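You operate a simulated robot arm through the tools that you are given. There is no shell and no other tool. Be economical: measure what you need, move in short steps, check, and stop when the job is done.

You are at the controls of a simulated robot arm. One attempt, no reset.

JOB
Make off the wedge socket with the wedge of its size.
Fine: wedge into the pocket, tension lever on, then tail nuts one and two tight in that order.

Only the result counts: the job must be done as asked and must still hold three seconds after the hand-in. Knocking over, shifting, dropping, spilling or breaking anything else fails it.

ROBOT AND FRAMES
A 7-joint arm with a two-finger parallel gripper on a trunk, on a base that drives. Base frame: it is fixed to the floor where the robot stands at the start and does not move with it; the origin is under the middle of the robot, x ahead of it, y to its left, z up; the surface under the hand at the start is at about z = 880. Readings come in mm, degrees, newtons and seconds.
With the tool pointing down near the work surface it reaches from about 360 to 760 mm from the robot's upright axis, wherever it stands. Its first joint turns from -143.0 to 143.0 degrees. Places, roughly: pocket of the wedge socket [400, -100, 900]; tail nut one [400, 100, 1000]; tail nut two [400, 0, 1000]; tension lever [300, -200, 1000]; wedge socket [400, -100, 900]. Payload 3 kg.
Tool frame: the origin (TCP) lies between the finger pads and is the grasp point; the fingertips stand 30 mm ahead of it; z points along the fingers, y is the line along which they close. Largest opening 94 mm; finger width 28, thickness 10; the body of the gripper, 50 by 96 mm, starts 55 mm behind the TCP.
Orientation is told as [roll, pitch, yaw] about the base's x, y, z axes, in that order, counted from this pose: with the fingers straight down and closing along the base's y, the tool's x points along the base's -x, its y along +y and its z along -z.

CONTROLS
- The arm moves only by the tool nudge_tool. Its argument "series" is a list that holds one entry, the list of rows, each a list of 6 numbers: the shift along the base's x, y, z in units of 300 mm (1.0 is 300 mm), then the turn, a rotation vector about the base's x, y, z in units of 120 degrees (1.0 is 120 degrees). In form: [[[dx, dy, dz, ax, ay, az], ...]]. A call has 1 to 12 rows; each row is the pose to reach, as a shift and turn from the pose commanded when the call began. "fingers" is the gripper command, from -1 (shut) to 1 (fully open), values between in proportion, set as the call begins (left out, the last holds). A call with a number of a shift or a turn outside -1 to 1 is refused whole. A row lasts 0.2 s, in which the tool goes at most 50 mm and 8.6 degrees; a call with a longer step from one row to the next is refused whole, and so is a gripper value outside its range. Where a pose cannot be reached the arm comes as near as it can. A force on the tool above 90 N (or 10 N above the force at the start of the call, whichever is more), or a blocked arm, ends the call early, and 0.2 s more pass. Each finger travels about 45 mm/s and halts on what it meets, pressing with about 42 N; the grip force reading is that of the motor and also rises with nothing between the fingers. The clock runs only during rows and for 0.2 s after the last one: add rows that repeat a pose to give the fingers time. The reply holds the time, the measured pose of the TCP, the force on the tool along the base axes, the opening and the grip force, in the units named above and with some noise, with the torque about the TCP (base axes, N m) and any sound that the robot's microphone picked up, and new pictures: "pictures" is both (left out), scene, wrist or none.
- Cameras (640 x 400 px; columns grow to the right, rows downward): "scene" is now at [36.3, 117.3, 1732]; the picture's right is [-0.45, -0.89, 0.01], its down [-0.63, 0.31, -0.71] and it looks along [0.64, -0.33, -0.70] (base axes); focal length 256 px, centre (320, 200). "wrist" rides on the gripper at [76, 14, -102] in the tool frame; the picture's right is [-0.18, 0.98, 0.00], its down [-0.75, -0.14, -0.64] and it looks along [-0.63, -0.12, 0.77] (tool axes); focal length 243 px, centre (320, 200). There is no depth. A picture from a camera that has moved, and an enlarged one, comes with that camera's place and axes in the base frame and with its lens. The place of the scene camera against the robot may be out by one fixed shift of up to 12 mm in any direction.
- lift_body(by): slides the trunk up (or, below 0, down) by that many mm; the arm and the scene camera ride with it, the base frame stays. It gives what a move gives, with no picture.
- drive_base(legs): drives the robot by 1 to 6 legs, each [ahead, left, turn to the left] in mm, mm and degrees, along the robot's own axes; the way and the turn of a leg run together, so that a leg with both is an arc; at most 1500 mm and 180 degrees a leg. The arm and the cameras ride along, it lands a little off, and it stops where it bumps. It gives what a move gives, and a new picture of the scene camera.
- aim_head(pan, tilt): turns the head with the scene camera to pan (to the left, within 143 degrees either way) and tilt (down, from -29 to 69), counted from straight ahead of the robot. It gives what a move gives, and a new picture of the scene camera.
- close_up(camera, box): a new picture of the part [left, top, right, bottom] of that camera's present view, enlarged. It takes no simulated time.
- sign_off(): hands the job in; it is judged then, once.

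Work in short steps. Places have to be worked out from the pictures, the camera data and where the tool is seen: move nearer, look again, correct. Check each grasp and each placing, and mend what went wrong. You have 120 turns and 260 pictures in all, those below and enlarged ones among them. Open the gripper and draw the arm clear of the work before you hand the job in, unless the task says otherwise; then end with one line.

The tools are called after "Call:" by a JSON object that holds its "method" and its "body". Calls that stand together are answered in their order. nudge_tool: Moves the arm, as the interface text tells. Its arguments: {"type":"object","properties":{"series":{"type":"array"},"fingers":{"type":"number"},"pictures":{"type":"string","enum":["both","scene","wrist","none"]}},"required":["series"]} The other tools are called the same way: lift_body (by) slides the trunk up or down; drive_base (legs) drives the base; aim_head (pan, tilt) turns the head that bears the scene camera; close_up (camera, box) takes an enlarged picture of a part of a camera's view; sign_off () hands the job in.

At the start:

```text
time_s: 0.0
eef_pos: [518.1, -223.9, 1336.5]
tool_rot: [-0.4, 0.1, 0.1]
contact_force: [1.3, -0.3, -0.1]
ft_torque: [0.04, -0.01, 0.02]
finger_gap: 94.0
finger_force: 0.1
trunk travel left (down, up): [-175.0, 215.0]
robot x, y, heading: [-0.6, -1.4, 0.3]
head pan, tilt: [-26.7, 44.4]
```

scene: 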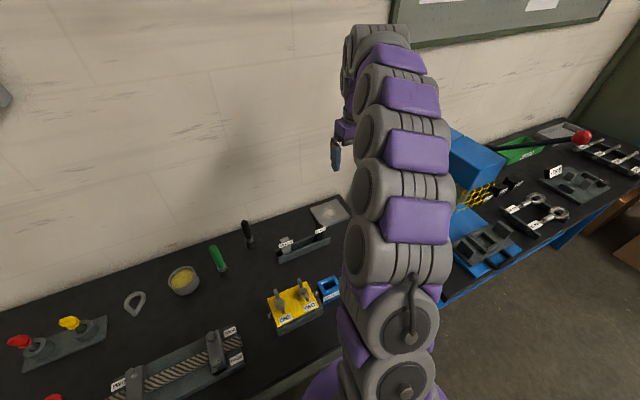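
wrist: 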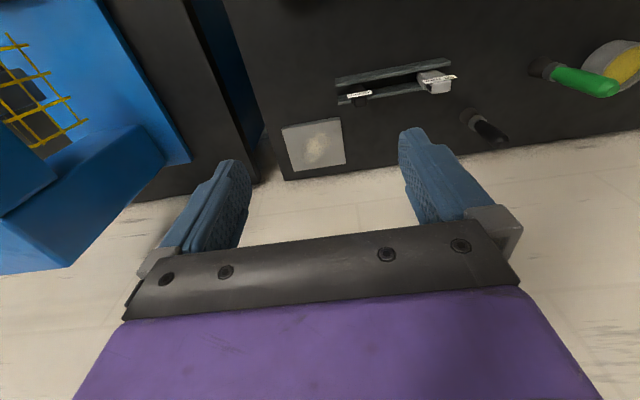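

The arm blocks part of the bench, so I look at enlarged parts of the view first to identify the socket, the wedges and the nuts.

Call:
{"method": "close_up", "body": {"camera": "scene", "box": [0, 180, 350, 400]}}

Call:
{"method": "close_up", "body": {"camera": "scene", "box": [430, 100, 640, 300]}}

Call:
{"method": "aim_head", "body": {"pan": 20, "tilt": 55}}

```text
1.82 times, centred on (175, 290) of scene
camera zoom: at [36.3, 117.3, 1732.0], right [-0.45, -0.89, 0.01], down [-0.63, 0.31, -0.71], along [0.64, -0.33, -0.7], focal length 465 px, centre (584, 36)
```

zoom: 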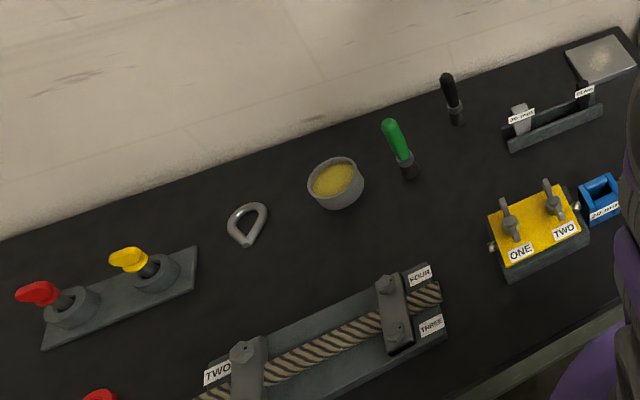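

```text
2.00 times, centred on (535, 200) of scene
camera zoom: at [36.3, 117.3, 1732.0], right [-0.45, -0.89, 0.01], down [-0.63, 0.31, -0.71], along [0.64, -0.33, -0.7], focal length 512 px, centre (-110, 200)
```

zoom: 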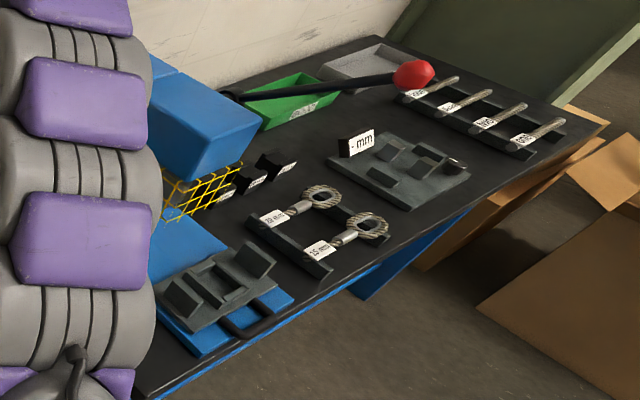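

```text
time_s: 1.1
eef_pos: [516.5, -233.2, 1335.1]
tool_rot: [0.1, -0.1, 0.1]
contact_force: [-0.3, -0.1, -0.3]
ft_torque: [0.01, 0.01, 0.0]
finger_gap: 94.0
finger_force: 0.0
trunk travel left (down, up): [-175.0, 215.0]
robot x, y, heading: [2.0, 2.3, 0.3]
head pan, tilt: [20.0, 55.0]
camera scene: at [31.3, 166.9, 1718.5], right [0.34, -0.94, 0.0], down [-0.77, -0.28, -0.57], along [0.54, 0.2, -0.82], focal length 256 px, centre (320, 200)
```

scene: 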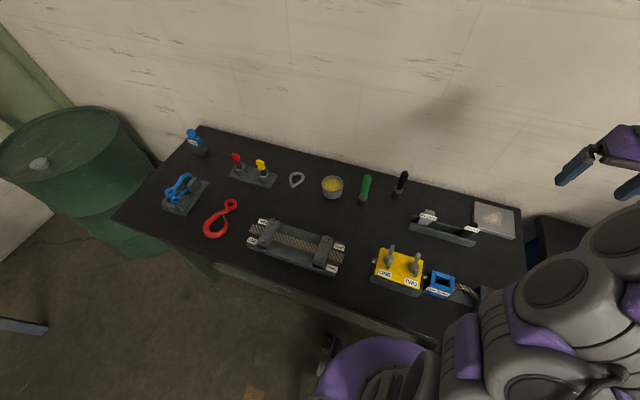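

The blue pocket beside the yellow block with nuts ONE and TWO looks like the wedge socket. The rack behind it seems to hold wedges, so I zoom in to read the labels.

Call:
{"method": "close_up", "body": {"camera": "scene", "box": [400, 190, 528, 270]}}

Call:
{"method": "close_up", "body": {"camera": "scene", "box": [360, 230, 488, 310]}}

Call:
{"method": "aim_head", "body": {"pan": -75, "tilt": 50}}

```text
5.00 times, centred on (464, 230) of scene
camera zoom: at [31.3, 166.9, 1718.5], right [0.34, -0.94, 0.0], down [-0.77, -0.28, -0.57], along [0.54, 0.2, -0.82], focal length 1279 px, centre (-400, 50)
```

zoom: 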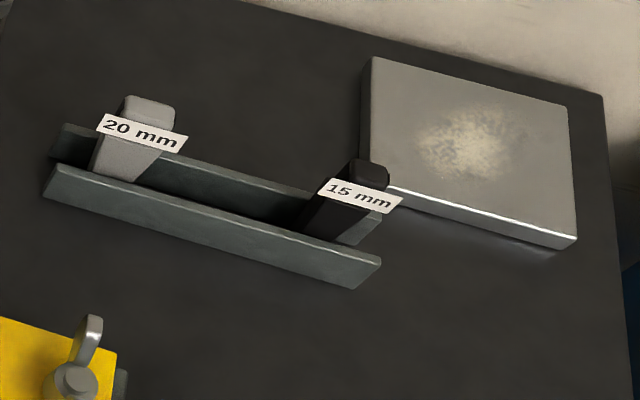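

```text
5.00 times, centred on (424, 270) of scene
camera zoom: at [31.3, 166.9, 1718.5], right [0.34, -0.94, 0.0], down [-0.77, -0.28, -0.57], along [0.54, 0.2, -0.82], focal length 1279 px, centre (-200, -150)
```

zoom: 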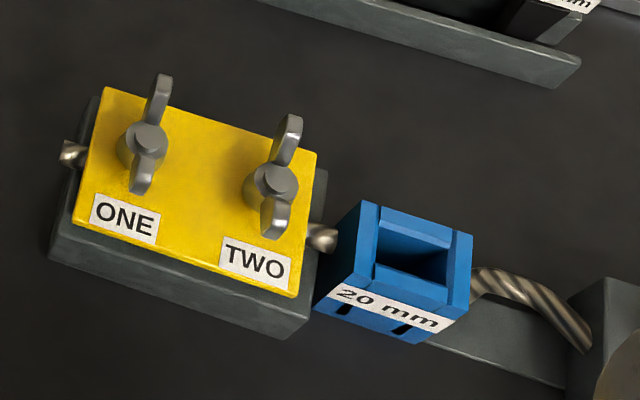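

```text
time_s: 2.9
eef_pos: [516.6, -231.6, 1334.9]
tool_rot: [-0.1, 0.1, 0.1]
contact_force: [0.4, 0.4, -0.1]
ft_torque: [-0.01, -0.01, 0.02]
finger_gap: 93.8
finger_force: 0.0
trunk travel left (down, up): [-175.0, 215.0]
robot x, y, heading: [0.2, 4.1, 0.1]
head pan, tilt: [-75.0, 50.0]
camera scene: at [-16.5, 68.5, 1725.0], right [-0.97, -0.26, 0.0], down [-0.2, 0.74, -0.64], along [0.17, -0.62, -0.77], focal length 256 px, centre (320, 200)
```

scene: 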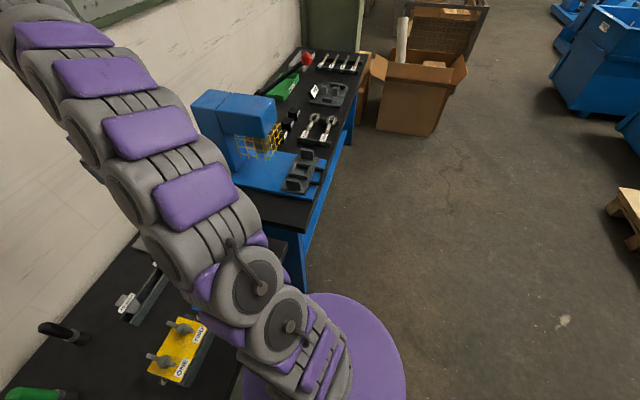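

The socket says 20 mm, so the pale 20 mm wedge is the right one. I swing the arm to the left so I can see the socket, its rope and the tension lever.

Call:
{"method": "nudge_tool", "body": {"series": [[[0, 0.15, 0, 0, 0, 0], [0, 0.3, 0, 0, 0, 0], [0, 0.45, 0, 0, 0, 0], [0, 0.6, 0, 0, 0, 0], [0, 0.75, 0, 0, 0, 0], [0, 0.9, 0, 0, 0, 0], [0, 1.0, 0, 0, 0, 0]]], "pictures": "none"}}

Call:
{"method": "nudge_tool", "body": {"series": [[[0, 0.15, 0, 0, 0, 0], [0, 0.3, 0, 0, 0, 0], [0, 0.45, 0, 0, 0, 0], [0, 0.6, 0, 0, 0, 0], [0, 0.7, 0, 0, 0, 0]]], "pictures": "wrist"}}

Call:
{"method": "aim_head", "body": {"pan": -20, "tilt": 60}}

```text
time_s: 4.5
eef_pos: [517.0, 72.7, 1336.0]
tool_rot: [-0.1, 0.0, 0.2]
contact_force: [0.1, -0.3, -0.4]
ft_torque: [-0.02, 0.0, 0.06]
finger_gap: 94.0
finger_force: 0.1
trunk travel left (down, up): [-175.0, 215.0]
robot x, y, heading: [0.7, 1.1, 0.2]
head pan, tilt: [-75.0, 50.0]
```

```text
time_s: 5.7
eef_pos: [516.4, 283.8, 1337.1]
tool_rot: [-0.1, -0.1, 0.1]
contact_force: [-1.2, 0.7, -0.2]
ft_torque: [-0.01, 0.02, 0.01]
finger_gap: 93.9
finger_force: 0.0
trunk travel left (down, up): [-175.0, 215.0]
robot x, y, heading: [3.1, 1.3, -0.2]
head pan, tilt: [-75.0, 50.0]
camera wrist: at [441.0, 297.7, 1439.5], right [0.18, 0.98, 0.0], down [0.75, -0.14, 0.64], along [0.63, -0.12, -0.77], focal length 243 px, centre (320, 200)
```

wrist: 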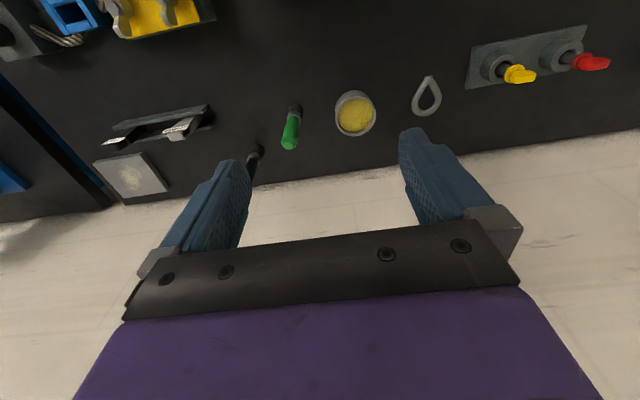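

```text
time_s: 6.9
eef_pos: [517.4, 281.1, 1335.3]
tool_rot: [-0.1, -0.1, 0.1]
contact_force: [-0.5, 0.5, -0.5]
ft_torque: [-0.04, 0.0, 0.03]
finger_gap: 94.2
finger_force: 0.1
trunk travel left (down, up): [-175.0, 215.0]
robot x, y, heading: [1.4, 1.6, 0.0]
head pan, tilt: [-20.0, 60.0]
camera scene: at [26.3, 125.3, 1712.0], right [-0.34, -0.94, 0.0], down [-0.81, 0.3, -0.5], along [0.47, -0.17, -0.87], focal length 256 px, centre (320, 200)
```

scene: 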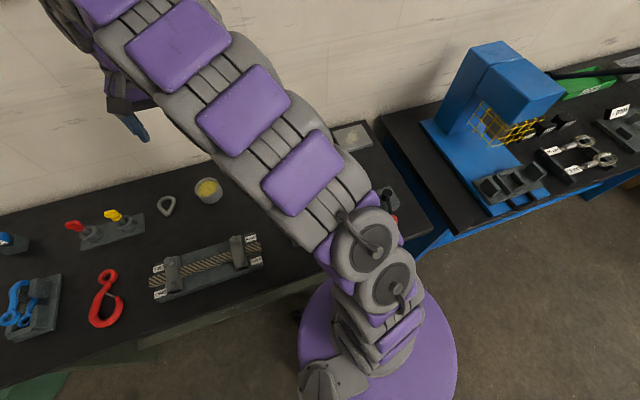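

The arm's shoulder hides the socket from the head camera. I bring the tool back over the socket and tilt it about y so the wrist camera looks straight down.

Call:
{"method": "nudge_tool", "body": {"series": [[[0, -0.15, 0, 0, 0.05, 0], [0, -0.3, 0, 0, 0.1, 0], [0, -0.45, 0, 0, 0.15, 0], [0, -0.6, 0, 0, 0.2, 0], [0, -0.75, 0, 0, 0.25, 0], [0, -0.9, 0, 0, 0.3, 0], [0, -1.0, 0, 0, 0.33, 0]]], "pictures": "none"}}

Call:
{"method": "nudge_tool", "body": {"series": [[[-0.05, -0.15, 0, 0, 0, 0], [-0.1, -0.3, 0, 0, 0, 0], [-0.12, -0.45, 0, 0, 0, 0], [-0.12, -0.45, 0, 0, 0, 0]]], "pictures": "wrist"}}

```text
time_s: 8.5
eef_pos: [437.7, 32.5, 1262.5]
tool_rot: [0.2, 33.9, 0.1]
contact_force: [0.2, -1.0, -1.0]
ft_torque: [0.01, 0.0, -0.02]
finger_gap: 94.1
finger_force: 0.1
out of reach, approached as far as the arm can: row 2, 3, 4, 5, 6, 7
trunk travel left (down, up): [-175.0, 215.0]
robot x, y, heading: [-2.2, 3.9, -0.1]
head pan, tilt: [-20.0, 60.0]
```

```text
time_s: 9.5
eef_pos: [398.5, -97.5, 1265.1]
tool_rot: [-0.1, 33.7, 0.1]
contact_force: [0.8, 0.2, -0.3]
ft_torque: [0.02, 0.0, 0.03]
finger_gap: 94.1
finger_force: 0.1
trunk travel left (down, up): [-175.0, 215.0]
robot x, y, heading: [1.3, 4.0, 0.0]
head pan, tilt: [-20.0, 60.0]
camera wrist: at [392.6, -82.5, 1393.1], right [0.15, 0.98, -0.1], down [0.98, -0.14, 0.12], along [0.1, -0.12, -0.99], focal length 243 px, centre (320, 200)
```

wrist: 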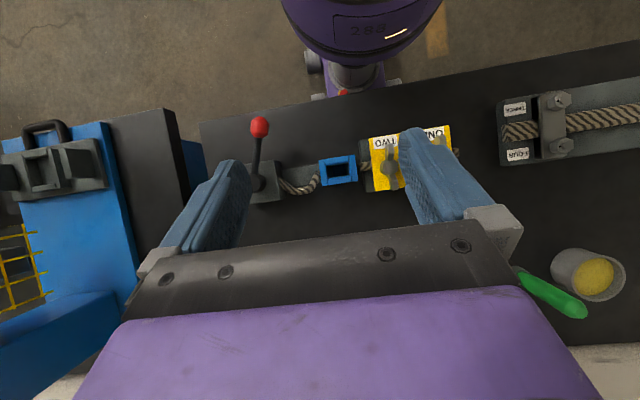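

Now the lever with the red knob, the rope, the blue pocket and the yellow block are visible. I enlarge that part.

Call:
{"method": "close_up", "body": {"camera": "wrist", "box": [200, 90, 360, 220]}}

Call:
{"method": "close_up", "body": {"camera": "wrist", "box": [310, 110, 470, 210]}}

```text
3.08 times, centred on (280, 155) of wrist
camera zoom: at [392.6, -82.5, 1393.1], right [0.15, 0.98, -0.1], down [0.98, -0.14, 0.12], along [0.1, -0.12, -0.99], focal length 746 px, centre (443, 338)
```

zoom: 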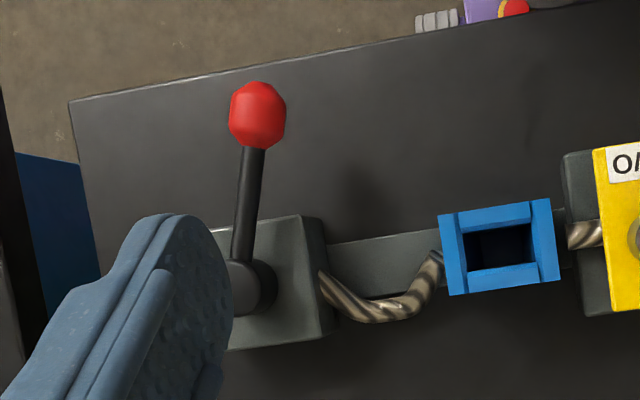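

```text
4.00 times, centred on (390, 160) of wrist
camera zoom: at [392.6, -82.5, 1393.1], right [0.15, 0.98, -0.1], down [0.98, -0.14, 0.12], along [0.1, -0.12, -0.99], focal length 970 px, centre (40, 360)
```

zoom: 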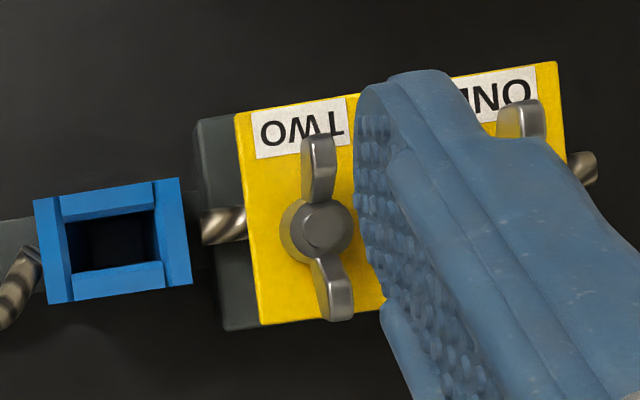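

The pocket is near (390, -94), with its edges lined up with the base axes. Next I turn the tool upright and look closely at the wedge rack, near (620, -30).

Call:
{"method": "nudge_tool", "body": {"series": [[[0.03, 0.06, 0, 0, -0.07, 0], [0.06, 0.12, 0, 0, -0.14, 0], [0.1, 0.18, -0.06, 0, -0.21, 0], [0.14, 0.25, -0.15, 0, -0.28, 0], [0.17, 0.25, -0.3, 0, -0.28, 0], [0.17, 0.25, -0.35, 0, -0.28, 0]]], "pictures": "wrist"}}

```text
time_s: 10.9
eef_pos: [448.9, -25.1, 1157.9]
tool_rot: [0.1, 0.0, 0.1]
contact_force: [0.5, -0.3, 0.8]
ft_torque: [-0.04, -0.01, -0.02]
finger_gap: 93.9
finger_force: 0.0
trunk travel left (down, up): [-175.0, 215.0]
robot x, y, heading: [2.1, 5.3, -0.0]
head pan, tilt: [-20.0, 60.0]
camera wrist: at [372.8, -9.4, 1262.4], right [0.18, 0.98, 0.0], down [0.75, -0.14, 0.64], along [0.63, -0.12, -0.77], focal length 243 px, centre (320, 200)
```

wrist: 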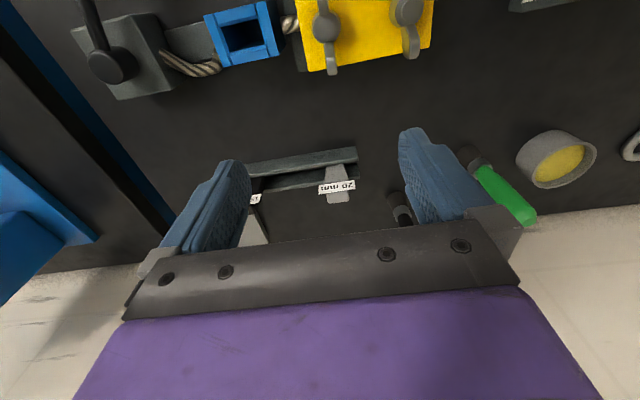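

The rack runs along y and the 20 mm wedge stands near (617, -27). I enlarge it to see its shape.

Call:
{"method": "close_up", "body": {"camera": "wrist", "box": [235, 140, 395, 240]}}

Call:
{"method": "close_up", "body": {"camera": "wrist", "box": [60, 0, 440, 120]}}

```text
4.00 times, centred on (315, 190) of wrist
camera zoom: at [372.8, -9.4, 1262.4], right [0.18, 0.98, 0.0], down [0.75, -0.14, 0.64], along [0.63, -0.12, -0.77], focal length 970 px, centre (340, 240)
```

zoom: 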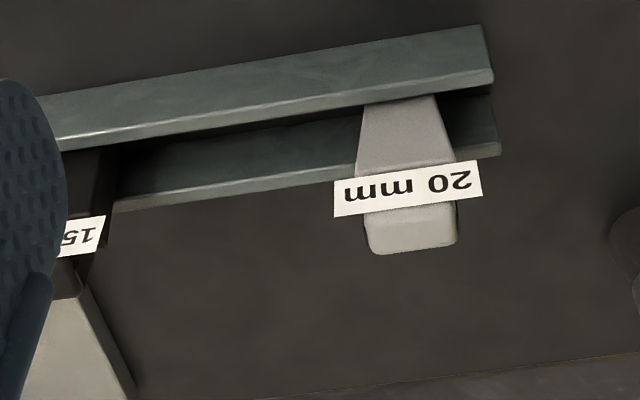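

```text
1.68 times, centred on (250, 60) of wrist
camera zoom: at [372.8, -9.4, 1262.4], right [0.18, 0.98, 0.0], down [0.75, -0.14, 0.64], along [0.63, -0.12, -0.77], focal length 409 px, centre (438, 436)
```

zoom: 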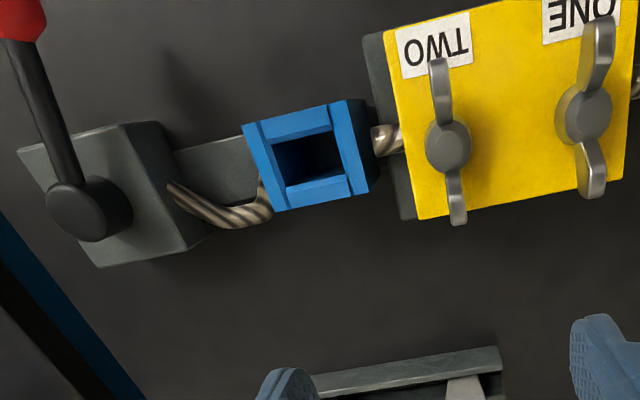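

The wedge is about 36 mm wide along y at its top and tapers downward, held between two rails. I go above it with the fingers open to get a second view and work out its heights.

Call:
{"method": "nudge_tool", "body": {"series": [[[0.14, 0, -0.05, 0, 0, 0], [0.28, 0, -0.1, 0, 0, 0], [0.42, 0, -0.15, 0, 0, 0], [0.56, -0.007, -0.25, 0, 0, 0], [0.56, -0.007, -0.3, 0, 0, 0]]], "pictures": "wrist"}}

Call:
{"method": "close_up", "body": {"camera": "wrist", "box": [200, 40, 440, 190]}}

```text
refused: row 4 steps farther than a row can; nothing moved
```

```text
2.67 times, centred on (320, 115) of wrist
camera zoom: at [372.8, -9.4, 1262.4], right [0.18, 0.98, 0.0], down [0.75, -0.14, 0.64], along [0.63, -0.12, -0.77], focal length 647 px, centre (320, 427)
```

zoom: 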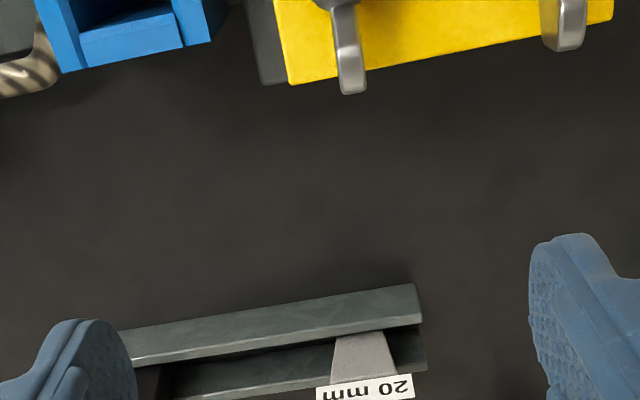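

The step was too long, so I repeat it with smaller rows.

Call:
{"method": "nudge_tool", "body": {"series": [[[0.12, 0, -0.05, 0, 0, 0], [0.24, 0, -0.1, 0, 0, 0], [0.36, 0, -0.15, 0, 0, 0], [0.48, 0, -0.2, 0, 0, 0], [0.56, -0.007, -0.25, 0, 0, 0], [0.56, -0.007, -0.3, 0, 0, 0]]], "pictures": "wrist"}}

Call:
{"method": "close_up", "body": {"camera": "wrist", "box": [200, 40, 440, 190]}}

```text
time_s: 12.3
eef_pos: [618.1, -26.5, 1069.8]
tool_rot: [-0.1, 0.1, 0.0]
contact_force: [0.2, 0.1, -0.3]
ft_torque: [-0.02, 0.0, 0.03]
finger_gap: 93.9
finger_force: 0.1
trunk travel left (down, up): [-175.0, 215.0]
robot x, y, heading: [-0.8, 2.5, -0.1]
head pan, tilt: [-20.0, 60.0]
camera wrist: at [542.5, -11.0, 1172.3], right [0.18, 0.98, 0.0], down [0.75, -0.14, 0.64], along [0.63, -0.12, -0.77], focal length 243 px, centre (320, 200)
```

wrist: 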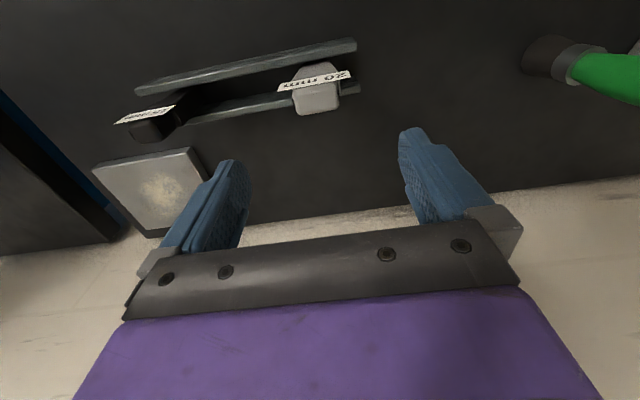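

```text
2.67 times, centred on (320, 115) of wrist
camera zoom: at [542.5, -11.0, 1172.3], right [0.18, 0.98, 0.0], down [0.75, -0.14, 0.64], along [0.63, -0.12, -0.77], focal length 647 px, centre (320, 427)
```

zoom: 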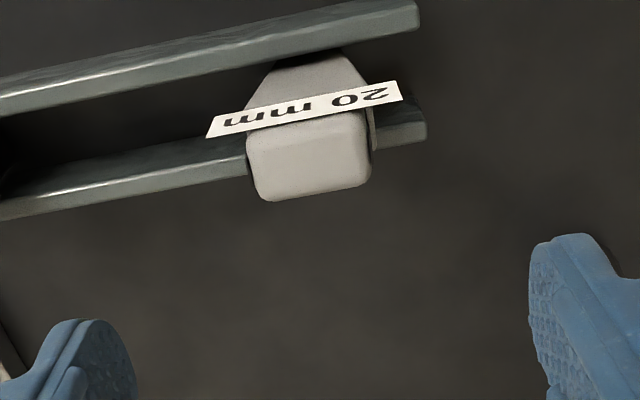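

By triangulation the wedge top is at about (599, -26, 991) and the rail tops at z of about 910. That leaves about 80 mm of wedge exposed. I go down to TCP z of about 972 with the fingers straddling it along y.

Call:
{"method": "nudge_tool", "body": {"series": [[[-0.047, 0, -0.08, 0, 0, 0], [-0.047, 0, -0.18, 0, 0, 0], [-0.047, 0, -0.26, 0, 0, 0], [-0.047, 0, -0.326, 0, 0, 0]]], "pictures": "wrist"}}

Call:
{"method": "close_up", "body": {"camera": "wrist", "box": [200, 60, 440, 210]}}

```text
time_s: 13.3
eef_pos: [605.0, -25.5, 971.3]
tool_rot: [-0.1, 0.0, 0.1]
contact_force: [-0.1, -0.3, 0.9]
ft_torque: [0.0, -0.01, 0.02]
finger_gap: 93.9
finger_force: 0.0
trunk travel left (down, up): [-175.0, 215.0]
robot x, y, heading: [4.5, 4.3, 0.1]
head pan, tilt: [-20.0, 60.0]
camera wrist: at [529.0, -10.5, 1074.9], right [0.18, 0.98, 0.0], down [0.75, -0.14, 0.64], along [0.63, -0.12, -0.77], focal length 243 px, centre (320, 200)
```

wrist: 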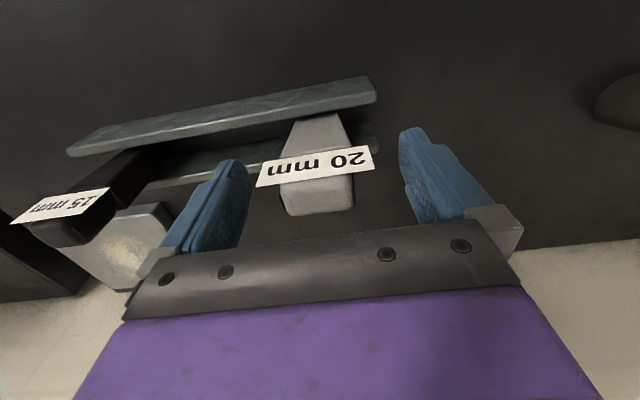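

```text
2.67 times, centred on (320, 135) of wrist
camera zoom: at [529.0, -10.5, 1074.9], right [0.18, 0.98, 0.0], down [0.75, -0.14, 0.64], along [0.63, -0.12, -0.77], focal length 647 px, centre (320, 373)
```

zoom: 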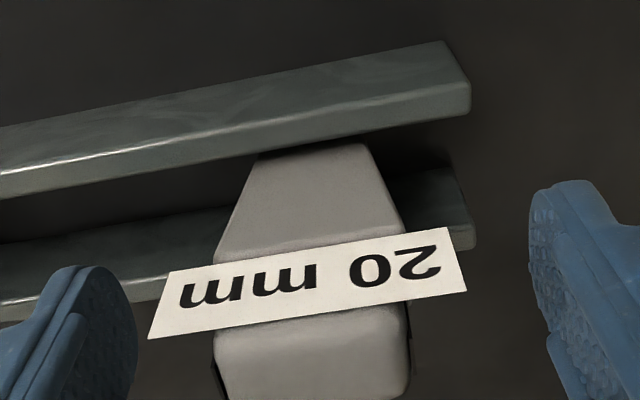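

The wedge sits centred between the fingers, so I close on it.

Call:
{"method": "nudge_tool", "body": {"series": [[[0, 0, 0, 0, 0, 0], [0, 0, 0, 0, 0, 0], [0, 0, 0, 0, 0, 0], [0, 0, 0, 0, 0, 0], [0, 0, 0, 0, 0, 0], [0, 0, 0, 0, 0, 0]]], "fingers": -1, "pictures": "wrist"}}

```text
time_s: 14.7
eef_pos: [605.4, -25.3, 971.0]
tool_rot: [-0.1, 0.0, 0.1]
contact_force: [-0.1, 0.0, -1.1]
ft_torque: [-0.02, -0.03, -0.04]
finger_gap: 39.1
finger_force: 41.9
trunk travel left (down, up): [-175.0, 215.0]
robot x, y, heading: [0.7, 1.8, -0.2]
head pan, tilt: [-20.0, 60.0]
camera wrist: at [528.8, -10.6, 1075.0], right [0.18, 0.98, 0.0], down [0.75, -0.14, 0.64], along [0.63, -0.12, -0.77], focal length 243 px, centre (320, 200)
```

wrist: 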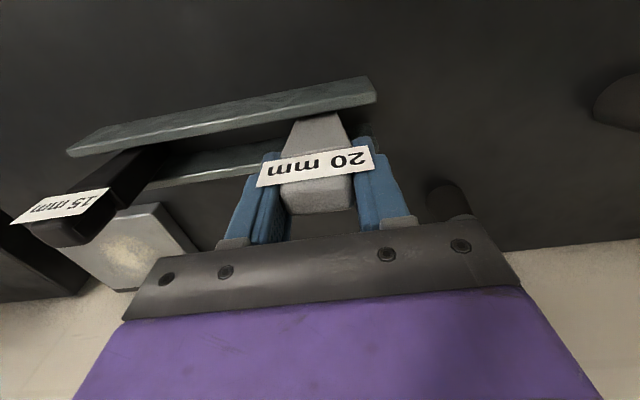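

Gripped at 39 mm. I lift straight up 90 mm and check.

Call:
{"method": "nudge_tool", "body": {"series": [[[0, 0, 0.05, 0, 0, 0], [0, 0, 0.12, 0, 0, 0], [0, 0, 0.2, 0, 0, 0], [0, 0, 0.3, 0, 0, 0], [0, 0, 0.4, 0, 0, 0]]], "pictures": "wrist"}}

Call:
{"method": "close_up", "body": {"camera": "wrist", "box": [200, 60, 440, 210]}}

```text
time_s: 15.9
eef_pos: [604.2, -26.5, 1090.8]
tool_rot: [-0.1, 0.1, 0.1]
contact_force: [0.1, -0.4, -5.3]
ft_torque: [0.06, -0.06, 0.0]
finger_gap: 39.5
finger_force: 42.2
trunk travel left (down, up): [-175.0, 215.0]
robot x, y, heading: [-1.2, -0.4, -0.1]
head pan, tilt: [-20.0, 60.0]
camera wrist: at [528.7, -10.6, 1195.3], right [0.18, 0.98, 0.0], down [0.76, -0.14, 0.64], along [0.63, -0.12, -0.77], focal length 243 px, centre (320, 200)
```

wrist: 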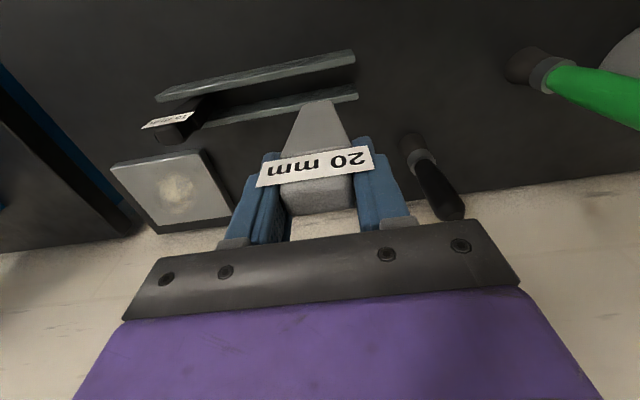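

```text
2.67 times, centred on (320, 135) of wrist
camera zoom: at [528.7, -10.6, 1195.3], right [0.18, 0.98, 0.0], down [0.76, -0.14, 0.64], along [0.63, -0.12, -0.77], focal length 647 px, centre (320, 373)
```

zoom: 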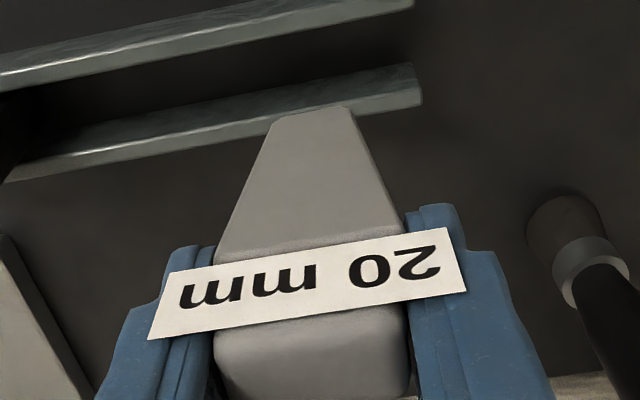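

The wedge is held, tapering to about 23 mm at its tip. From the two views the pocket rim centre is about (389, -95, 955). I raise the wedge and carry it above the pocket.

Call:
{"method": "nudge_tool", "body": {"series": [[[0, 0, 0.1, 0, 0, 0], [-0.12, -0.04, 0.15, 0, 0, 0], [-0.25, -0.08, 0.15, 0, 0, 0], [-0.38, -0.13, 0.15, 0, 0, 0], [-0.5, -0.17, 0.15, 0, 0, 0], [-0.6, -0.2, 0.15, 0, 0, 0], [-0.7, -0.23, 0.15, 0, 0, 0], [-0.7, -0.23, 0.12, 0, 0, 0]]], "pictures": "wrist"}}

Call:
{"method": "close_up", "body": {"camera": "wrist", "box": [200, 40, 440, 190]}}

```text
time_s: 17.7
eef_pos: [394.1, -95.3, 1128.4]
tool_rot: [0.0, 0.1, 0.2]
contact_force: [0.2, -0.9, -6.0]
ft_torque: [-0.04, -0.05, -0.02]
finger_gap: 39.0
finger_force: 42.0
trunk travel left (down, up): [-175.0, 215.0]
robot x, y, heading: [-1.2, 1.6, 0.3]
head pan, tilt: [-20.0, 60.0]
camera wrist: at [318.5, -80.9, 1230.3], right [0.18, 0.98, 0.0], down [0.76, -0.14, 0.64], along [0.63, -0.12, -0.77], focal length 243 px, centre (320, 200)
```

wrist: 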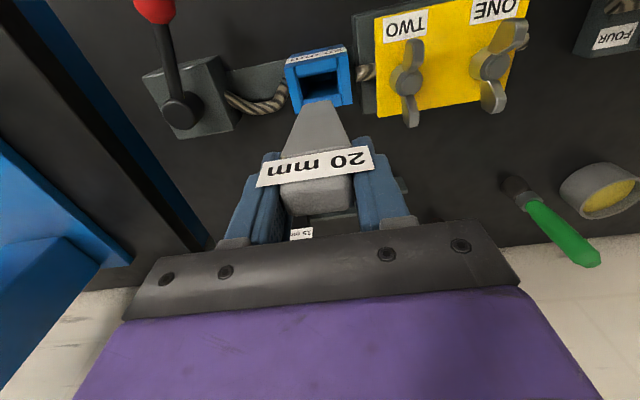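

```text
2.67 times, centred on (320, 115) of wrist
camera zoom: at [318.5, -80.9, 1230.3], right [0.18, 0.98, 0.0], down [0.76, -0.14, 0.64], along [0.63, -0.12, -0.77], focal length 647 px, centre (320, 427)
```

zoom: 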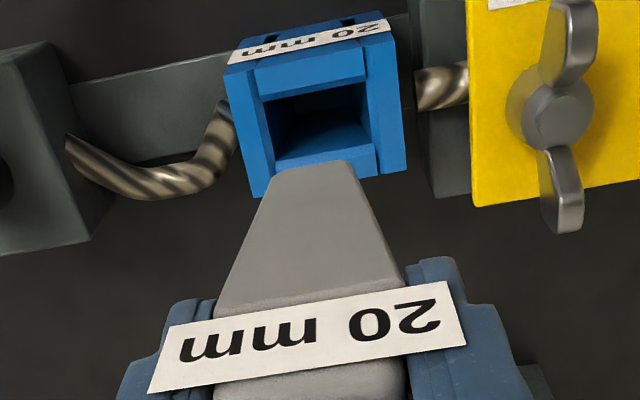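

The pocket centre measures about (388, -95) and the wedge tip centre about (387, -94). I go down until the tip is just above the rim, then look again.

Call:
{"method": "nudge_tool", "body": {"series": [[[0, 0, -0.1, 0, 0, 0], [0, 0, -0.2, 0, 0, 0], [0, 0, -0.26, 0, 0, 0], [0, 0, -0.26, 0, 0, 0]]], "pictures": "wrist"}}

Call:
{"method": "close_up", "body": {"camera": "wrist", "box": [240, 70, 400, 170]}}

```text
time_s: 18.7
eef_pos: [394.7, -96.8, 1049.3]
tool_rot: [0.0, 0.0, 0.1]
contact_force: [-0.6, 0.5, -5.8]
ft_torque: [0.01, -0.03, 0.01]
finger_gap: 39.3
finger_force: 41.8
trunk travel left (down, up): [-175.0, 215.0]
robot x, y, heading: [0.2, -0.5, -0.3]
head pan, tilt: [-20.0, 60.0]
camera wrist: at [317.8, -81.1, 1152.4], right [0.18, 0.98, 0.0], down [0.75, -0.14, 0.64], along [0.63, -0.12, -0.77], focal length 243 px, centre (320, 200)
```

wrist: 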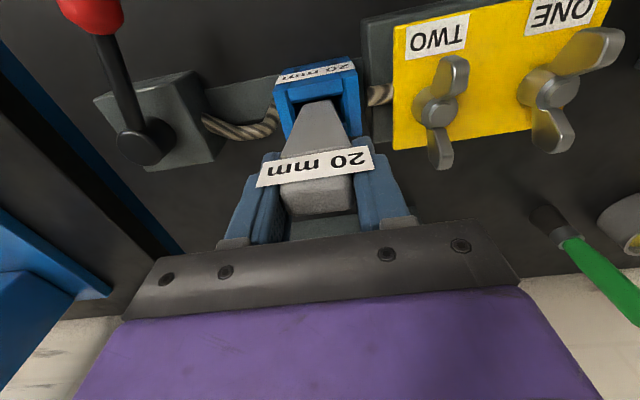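

```text
4.00 times, centred on (320, 120) of wrist
camera zoom: at [317.8, -81.1, 1152.4], right [0.18, 0.98, 0.0], down [0.75, -0.14, 0.64], along [0.63, -0.12, -0.77], focal length 970 px, centre (320, 520)
```

zoom: 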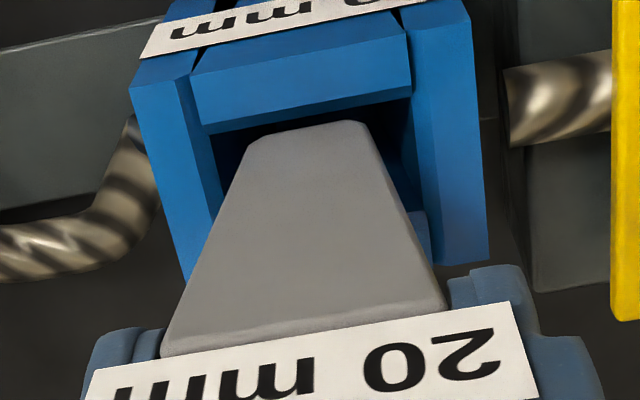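

The tip is centred in y but looks about 2 mm too near the front wall. I shift +2.5 mm in x and go down slowly.

Call:
{"method": "nudge_tool", "body": {"series": [[[0.008, 0, -0.01, 0, 0, 0], [0.008, 0, -0.03, 0, 0, 0], [0.008, 0, -0.05, 0, 0, 0], [0.008, 0, -0.07, 0, 0, 0], [0.008, 0, -0.09, 0, 0, 0]]], "pictures": "wrist"}}

Call:
{"method": "close_up", "body": {"camera": "wrist", "box": [240, 70, 400, 170]}}

```text
time_s: 19.9
eef_pos: [395.7, -95.9, 1022.0]
tool_rot: [-0.1, 0.0, 0.1]
contact_force: [-2.6, 0.1, -6.3]
ft_torque: [0.01, 0.18, -0.07]
finger_gap: 39.6
finger_force: 42.2
trunk travel left (down, up): [-175.0, 215.0]
robot x, y, heading: [-1.3, 3.3, -0.1]
head pan, tilt: [-20.0, 60.0]
camera wrist: at [320.4, -80.4, 1125.3], right [0.18, 0.98, 0.0], down [0.76, -0.14, 0.64], along [0.63, -0.12, -0.77], focal length 243 px, centre (320, 200)
```

wrist: 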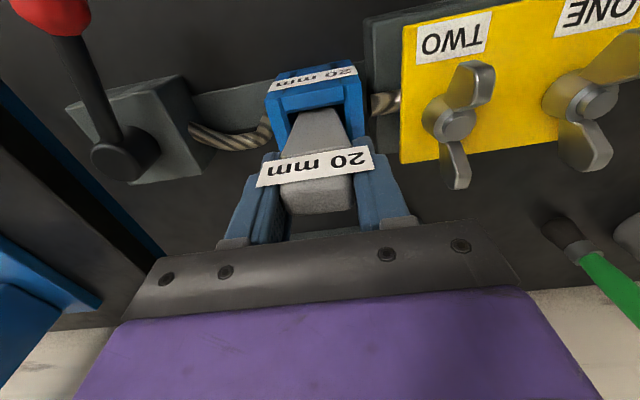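

```text
4.00 times, centred on (320, 120) of wrist
camera zoom: at [320.4, -80.4, 1125.3], right [0.18, 0.98, 0.0], down [0.76, -0.14, 0.64], along [0.63, -0.12, -0.77], focal length 970 px, centre (320, 520)
```

zoom: 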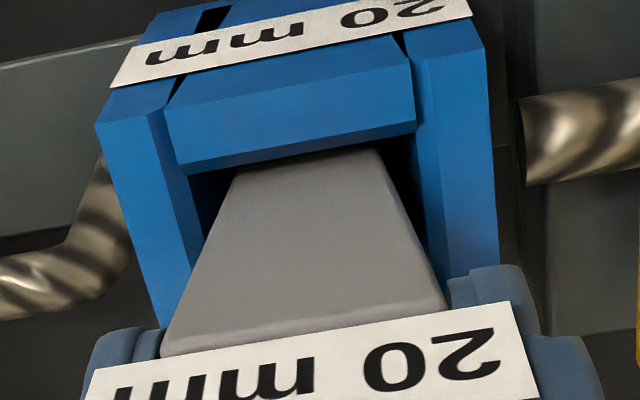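

The tip is inside the pocket, with a slight push toward -x. I ease back 1 mm and keep going down in small steps.

Call:
{"method": "nudge_tool", "body": {"series": [[[-0.003, 0, -0.01, 0, 0, 0], [-0.003, 0, -0.03, 0, 0, 0], [-0.003, 0, -0.05, 0, 0, 0], [-0.003, 0, -0.07, 0, 0, 0], [-0.003, 0, -0.09, 0, 0, 0]]], "pictures": "wrist"}}

Call:
{"method": "close_up", "body": {"camera": "wrist", "box": [240, 90, 400, 190]}}

```text
time_s: 21.1
eef_pos: [396.3, -95.8, 995.0]
tool_rot: [0.0, 0.0, 0.1]
contact_force: [0.5, -0.6, -6.0]
ft_torque: [0.0, -0.02, 0.05]
finger_gap: 39.2
finger_force: 42.3
trunk travel left (down, up): [-175.0, 215.0]
robot x, y, heading: [1.8, 4.1, -0.0]
head pan, tilt: [-20.0, 60.0]
camera wrist: at [319.9, -80.4, 1098.4], right [0.18, 0.98, 0.0], down [0.75, -0.14, 0.64], along [0.63, -0.12, -0.77], focal length 243 px, centre (320, 200)
```

wrist: 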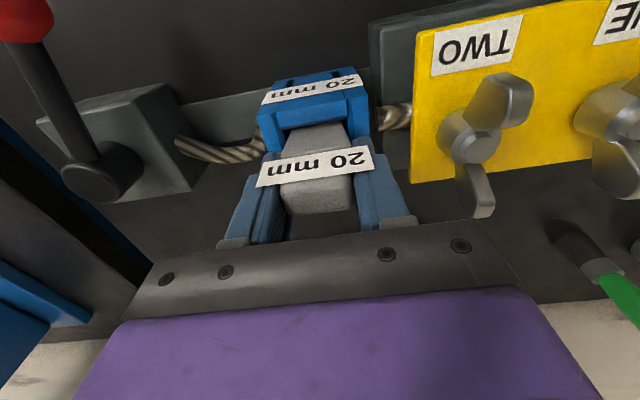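

```text
4.00 times, centred on (320, 140) of wrist
camera zoom: at [319.9, -80.4, 1098.4], right [0.18, 0.98, 0.0], down [0.75, -0.14, 0.64], along [0.63, -0.12, -0.77], focal length 970 px, centre (320, 440)
```

zoom: 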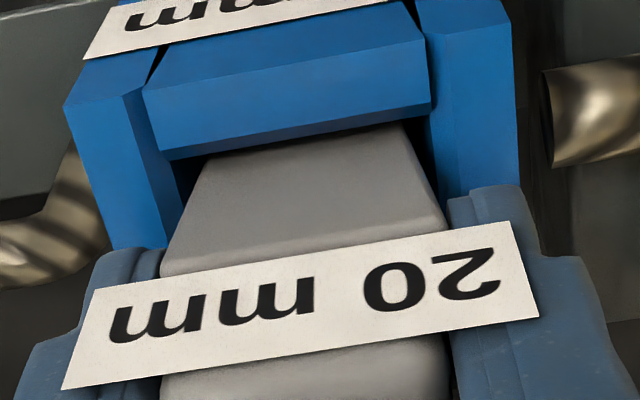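

It slides freely. The fingertips are now about 10 mm above the rim, so I go down a little more and watch the force.

Call:
{"method": "nudge_tool", "body": {"series": [[[0, 0, -0.01, 0, 0, 0], [0, 0, -0.02, 0, 0, 0], [0, 0, -0.03, 0, 0, 0], [0, 0, -0.04, 0, 0, 0]]], "pictures": "wrist"}}

```text
time_s: 22.1
eef_pos: [394.1, -94.9, 988.3]
tool_rot: [-0.3, -0.5, 0.0]
contact_force: [5.9, -1.5, 73.5]
ft_torque: [1.86, 0.84, 0.3]
finger_gap: 39.2
finger_force: 41.8
trunk travel left (down, up): [-175.0, 215.0]
robot x, y, heading: [-4.2, -1.5, 0.2]
head pan, tilt: [-20.0, 60.0]
camera wrist: at [317.8, -80.0, 1090.5], right [0.18, 0.98, 0.0], down [0.75, -0.14, 0.65], along [0.64, -0.12, -0.76], focal length 243 px, centre (320, 200)
```

wrist: 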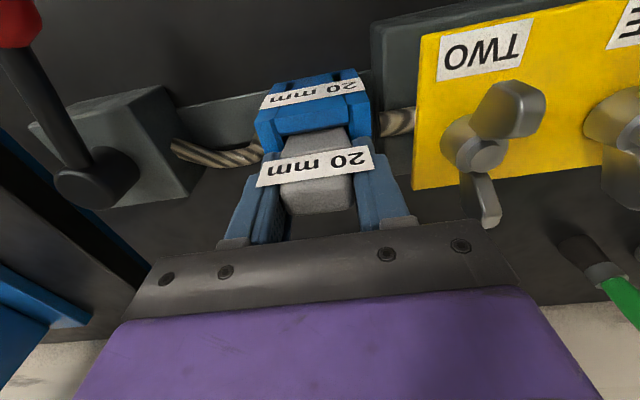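

73 N, most likely the fingertips on the rim. I open the fingers only partly (about 60 mm) to stay clear of the block, ease the load, and rise to look.

Call:
{"method": "nudge_tool", "body": {"series": [[[0, 0, 0.01, 0, 0, 0], [0, 0, 0.012, 0, 0, 0], [0, 0, 0.012, 0, 0, 0], [0, 0, 0.012, 0, 0, 0], [0, 0, 0.1, 0, 0, 0], [0, 0, 0.2, 0, 0, 0], [0, 0, 0.3, 0, 0, 0]]], "fingers": 0.28, "pictures": "wrist"}}

Call:
{"method": "close_up", "body": {"camera": "wrist", "box": [200, 40, 440, 190]}}

```text
time_s: 23.7
eef_pos: [394.7, -97.1, 1074.4]
tool_rot: [0.0, 0.0, 0.2]
contact_force: [-0.3, -0.8, -0.2]
ft_torque: [0.03, 0.01, -0.01]
finger_gap: 60.0
finger_force: 0.1
trunk travel left (down, up): [-175.0, 215.0]
robot x, y, heading: [3.8, 2.2, -0.0]
head pan, tilt: [-20.0, 60.0]
camera wrist: at [318.9, -82.2, 1177.6], right [0.18, 0.98, 0.0], down [0.75, -0.14, 0.64], along [0.63, -0.12, -0.77], focal length 243 px, centre (320, 200)
```

wrist: 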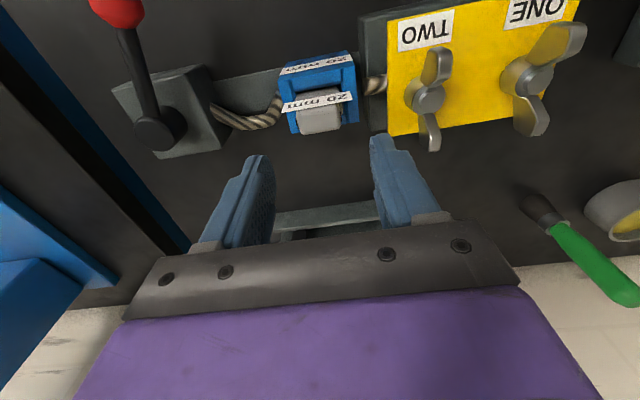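

```text
2.67 times, centred on (320, 115) of wrist
camera zoom: at [318.9, -82.2, 1177.6], right [0.18, 0.98, 0.0], down [0.75, -0.14, 0.64], along [0.63, -0.12, -0.77], focal length 647 px, centre (320, 427)
```

zoom: 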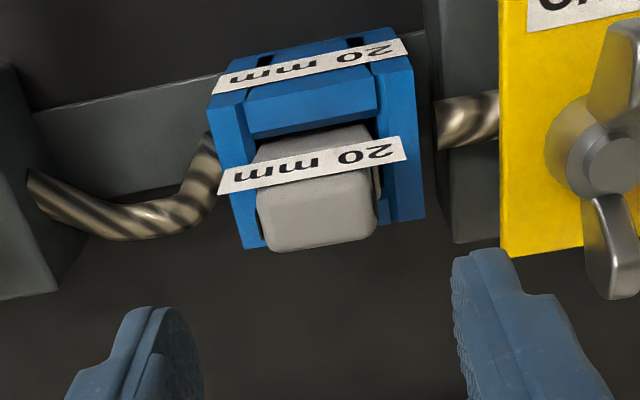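

The wedge stands upright in the pocket with its top near z = 994. I close the fingers and press down on it from above to see whether it seats further.

Call:
{"method": "nudge_tool", "body": {"series": [[[-0.02, 0.003, 0, 0, 0, 0], [-0.02, 0.003, 0, 0, 0, 0], [-0.02, 0.003, 0, 0, 0, 0], [-0.02, 0.003, 0, 0, 0, 0], [-0.02, 0.003, -0.07, 0, 0, 0], [-0.02, 0.003, -0.12, 0, 0, 0], [-0.02, 0.003, -0.14, 0, 0, 0], [-0.02, 0.003, -0.155, 0, 0, 0], [-0.02, 0.003, -0.17, 0, 0, 0], [-0.02, 0.003, -0.185, 0, 0, 0], [-0.02, 0.003, -0.2, 0, 0, 0]]], "fingers": -1, "pictures": "wrist"}}

```text
time_s: 25.8
eef_pos: [389.7, -94.8, 1027.9]
tool_rot: [-0.5, -1.0, 0.1]
contact_force: [-9.9, 0.3, 67.9]
ft_torque: [-0.01, 0.92, -0.01]
finger_gap: 0.3
finger_force: 32.9
trunk travel left (down, up): [-175.0, 215.0]
robot x, y, heading: [3.0, 3.3, -0.2]
head pan, tilt: [-20.0, 60.0]
stopped in row 10: the force on the tool passed its limit at 101 N (the readings are from after the stop); the commanded pose is now the measured one
camera wrist: at [311.5, -78.2, 1129.7], right [0.18, 0.98, 0.0], down [0.74, -0.14, 0.66], along [0.64, -0.12, -0.75], focal length 243 px, centre (320, 200)
```

wrist: 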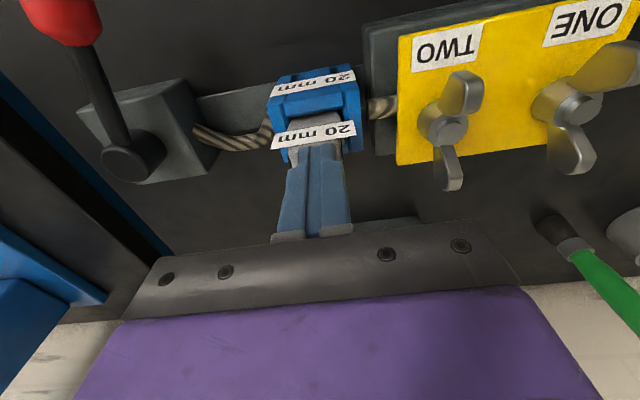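

The wedge resists 100 N with its top at about 998, so it is seated. I rise a little and then study the lever from a better place.

Call:
{"method": "nudge_tool", "body": {"series": [[[0, 0, 0.05, 0, 0, 0], [0, 0, 0.18, 0, 0, 0], [0, 0, 0.3, 0, 0, 0], [0, 0, 0.4, 0, 0, 0], [0, 0, 0.4, 0, 0, 0]]], "pictures": "wrist"}}

Call:
{"method": "close_up", "body": {"camera": "wrist", "box": [100, 0, 420, 150]}}

```text
time_s: 27.0
eef_pos: [392.8, -94.1, 1143.5]
tool_rot: [-0.1, -0.6, 0.1]
contact_force: [0.4, 0.1, 0.0]
ft_torque: [0.0, 0.01, 0.01]
finger_gap: 0.0
finger_force: 32.8
trunk travel left (down, up): [-175.0, 215.0]
robot x, y, heading: [1.0, 3.2, -0.2]
head pan, tilt: [-20.0, 60.0]
camera wrist: at [316.8, -79.0, 1245.9], right [0.18, 0.98, 0.0], down [0.75, -0.14, 0.65], along [0.64, -0.12, -0.76], focal length 243 px, centre (320, 200)
```

wrist: 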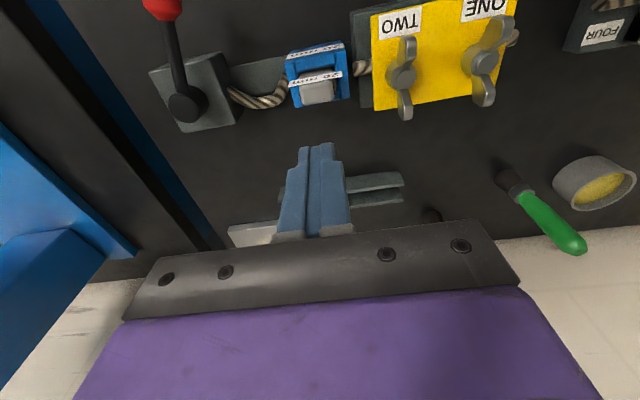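

```text
2.00 times, centred on (260, 75) of wrist
camera zoom: at [316.8, -79.0, 1245.9], right [0.18, 0.98, 0.0], down [0.75, -0.14, 0.65], along [0.64, -0.12, -0.76], focal length 485 px, centre (440, 450)
```

zoom: 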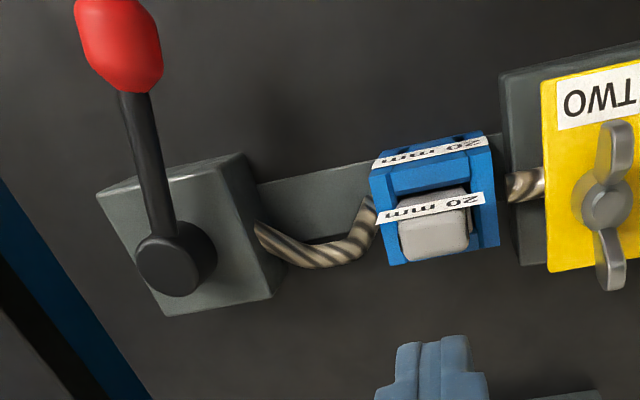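

The lever is horizontal at z of about 960, with its knob near (293, -221) and its hub near (390, -254). Its axis looks vertical. I move over the hub to check how it turns.

Call:
{"method": "nudge_tool", "body": {"series": [[[0, -0.13, 0, 0, 0.005, 0], [0, -0.26, 0, 0, 0.005, 0], [0, -0.39, 0, 0, 0.005, 0], [0, -0.5, 0, 0, 0.005, 0], [0, -0.5, -0.1, 0, 0.005, 0], [0, -0.5, -0.1, 0, 0.005, 0]]], "pictures": "wrist"}}

Call:
{"method": "close_up", "body": {"camera": "wrist", "box": [200, 0, 440, 150]}}

```text
time_s: 28.4
eef_pos: [393.7, -245.8, 1113.3]
tool_rot: [-0.3, -0.1, 0.1]
contact_force: [0.6, 0.1, 0.5]
ft_torque: [-0.01, 0.0, -0.02]
finger_gap: 0.2
finger_force: 33.3
trunk travel left (down, up): [-175.0, 215.0]
robot x, y, heading: [2.8, 0.7, -0.1]
head pan, tilt: [-20.0, 60.0]
camera wrist: at [317.1, -230.8, 1216.6], right [0.18, 0.98, 0.0], down [0.75, -0.14, 0.64], along [0.63, -0.12, -0.77], focal length 243 px, centre (320, 200)
```

wrist: 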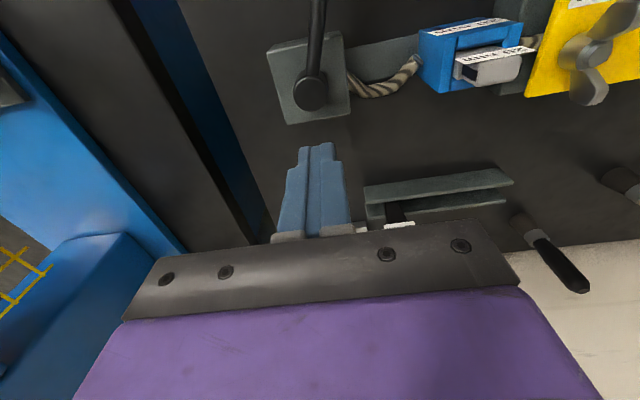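

```text
2.67 times, centred on (320, 75) of wrist
camera zoom: at [317.1, -230.8, 1216.6], right [0.18, 0.98, 0.0], down [0.75, -0.14, 0.64], along [0.63, -0.12, -0.77], focal length 647 px, centre (320, 533)
```

zoom: 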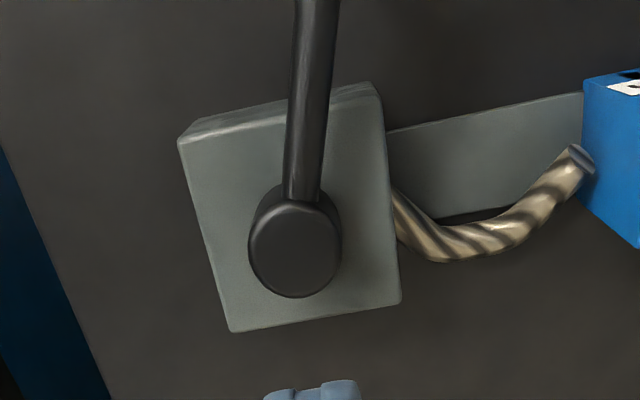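

The hub axis is vertical, so the lever swings in the horizontal plane. I bring the closed fingers down on the +y side of the rod and test a gentle push toward -y.

Call:
{"method": "nudge_tool", "body": {"series": [[[-0.1, 0.09, 0, 0, 0, 0], [-0.2, 0.18, 0, 0, 0, 0], [-0.2, 0.18, -0.12, 0, 0, 0], [-0.2, 0.18, -0.25, 0, 0, 0], [-0.2, 0.18, -0.36, 0, 0, 0], [-0.2, 0.18, -0.455, 0, 0, 0], [-0.2, 0.18, -0.455, 0, 0, 0]]], "pictures": "wrist"}}

```text
time_s: 30.0
eef_pos: [334.3, -190.9, 976.4]
tool_rot: [-0.1, 0.0, 0.2]
contact_force: [0.0, -0.2, 0.3]
ft_torque: [-0.02, -0.01, 0.03]
finger_gap: 0.0
finger_force: 32.8
trunk travel left (down, up): [-175.0, 215.0]
robot x, y, heading: [1.7, 6.4, -0.2]
head pan, tilt: [-20.0, 60.0]
camera wrist: at [257.7, -175.8, 1079.7], right [0.18, 0.98, 0.0], down [0.75, -0.14, 0.64], along [0.63, -0.12, -0.77], focal length 243 px, centre (320, 200)
```

wrist: 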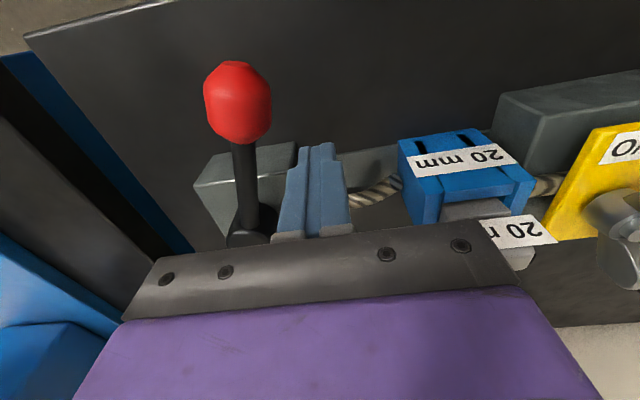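

The fingers are beside the rod. I push slowly toward -y.

Call:
{"method": "nudge_tool", "body": {"series": [[[0, -0.05, 0, 0, 0, 0], [0, -0.08, 0, 0, 0, 0], [0, -0.1, 0, 0, 0, 0], [0, -0.12, 0, 0, 0, 0], [-0.01, -0.14, 0, 0, 0, 0], [-0.015, -0.16, 0, 0, 0, 0]]], "pictures": "wrist"}}

```text
time_s: 31.4
eef_pos: [330.0, -239.6, 976.8]
tool_rot: [-0.3, -0.1, 0.2]
contact_force: [0.7, -0.2, -0.2]
ft_torque: [0.0, 0.03, 0.01]
finger_gap: 0.0
finger_force: 33.4
trunk travel left (down, up): [-175.0, 215.0]
robot x, y, heading: [-1.8, 0.1, -0.1]
head pan, tilt: [-20.0, 60.0]
camera wrist: at [253.5, -224.8, 1080.1], right [0.18, 0.98, 0.0], down [0.75, -0.14, 0.64], along [0.63, -0.12, -0.77], focal length 243 px, centre (320, 200)
```

wrist: 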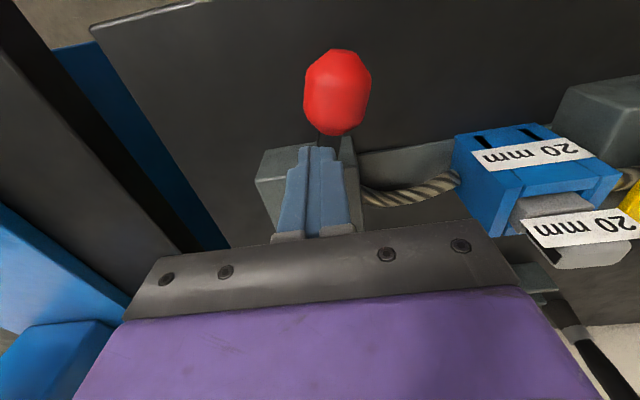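

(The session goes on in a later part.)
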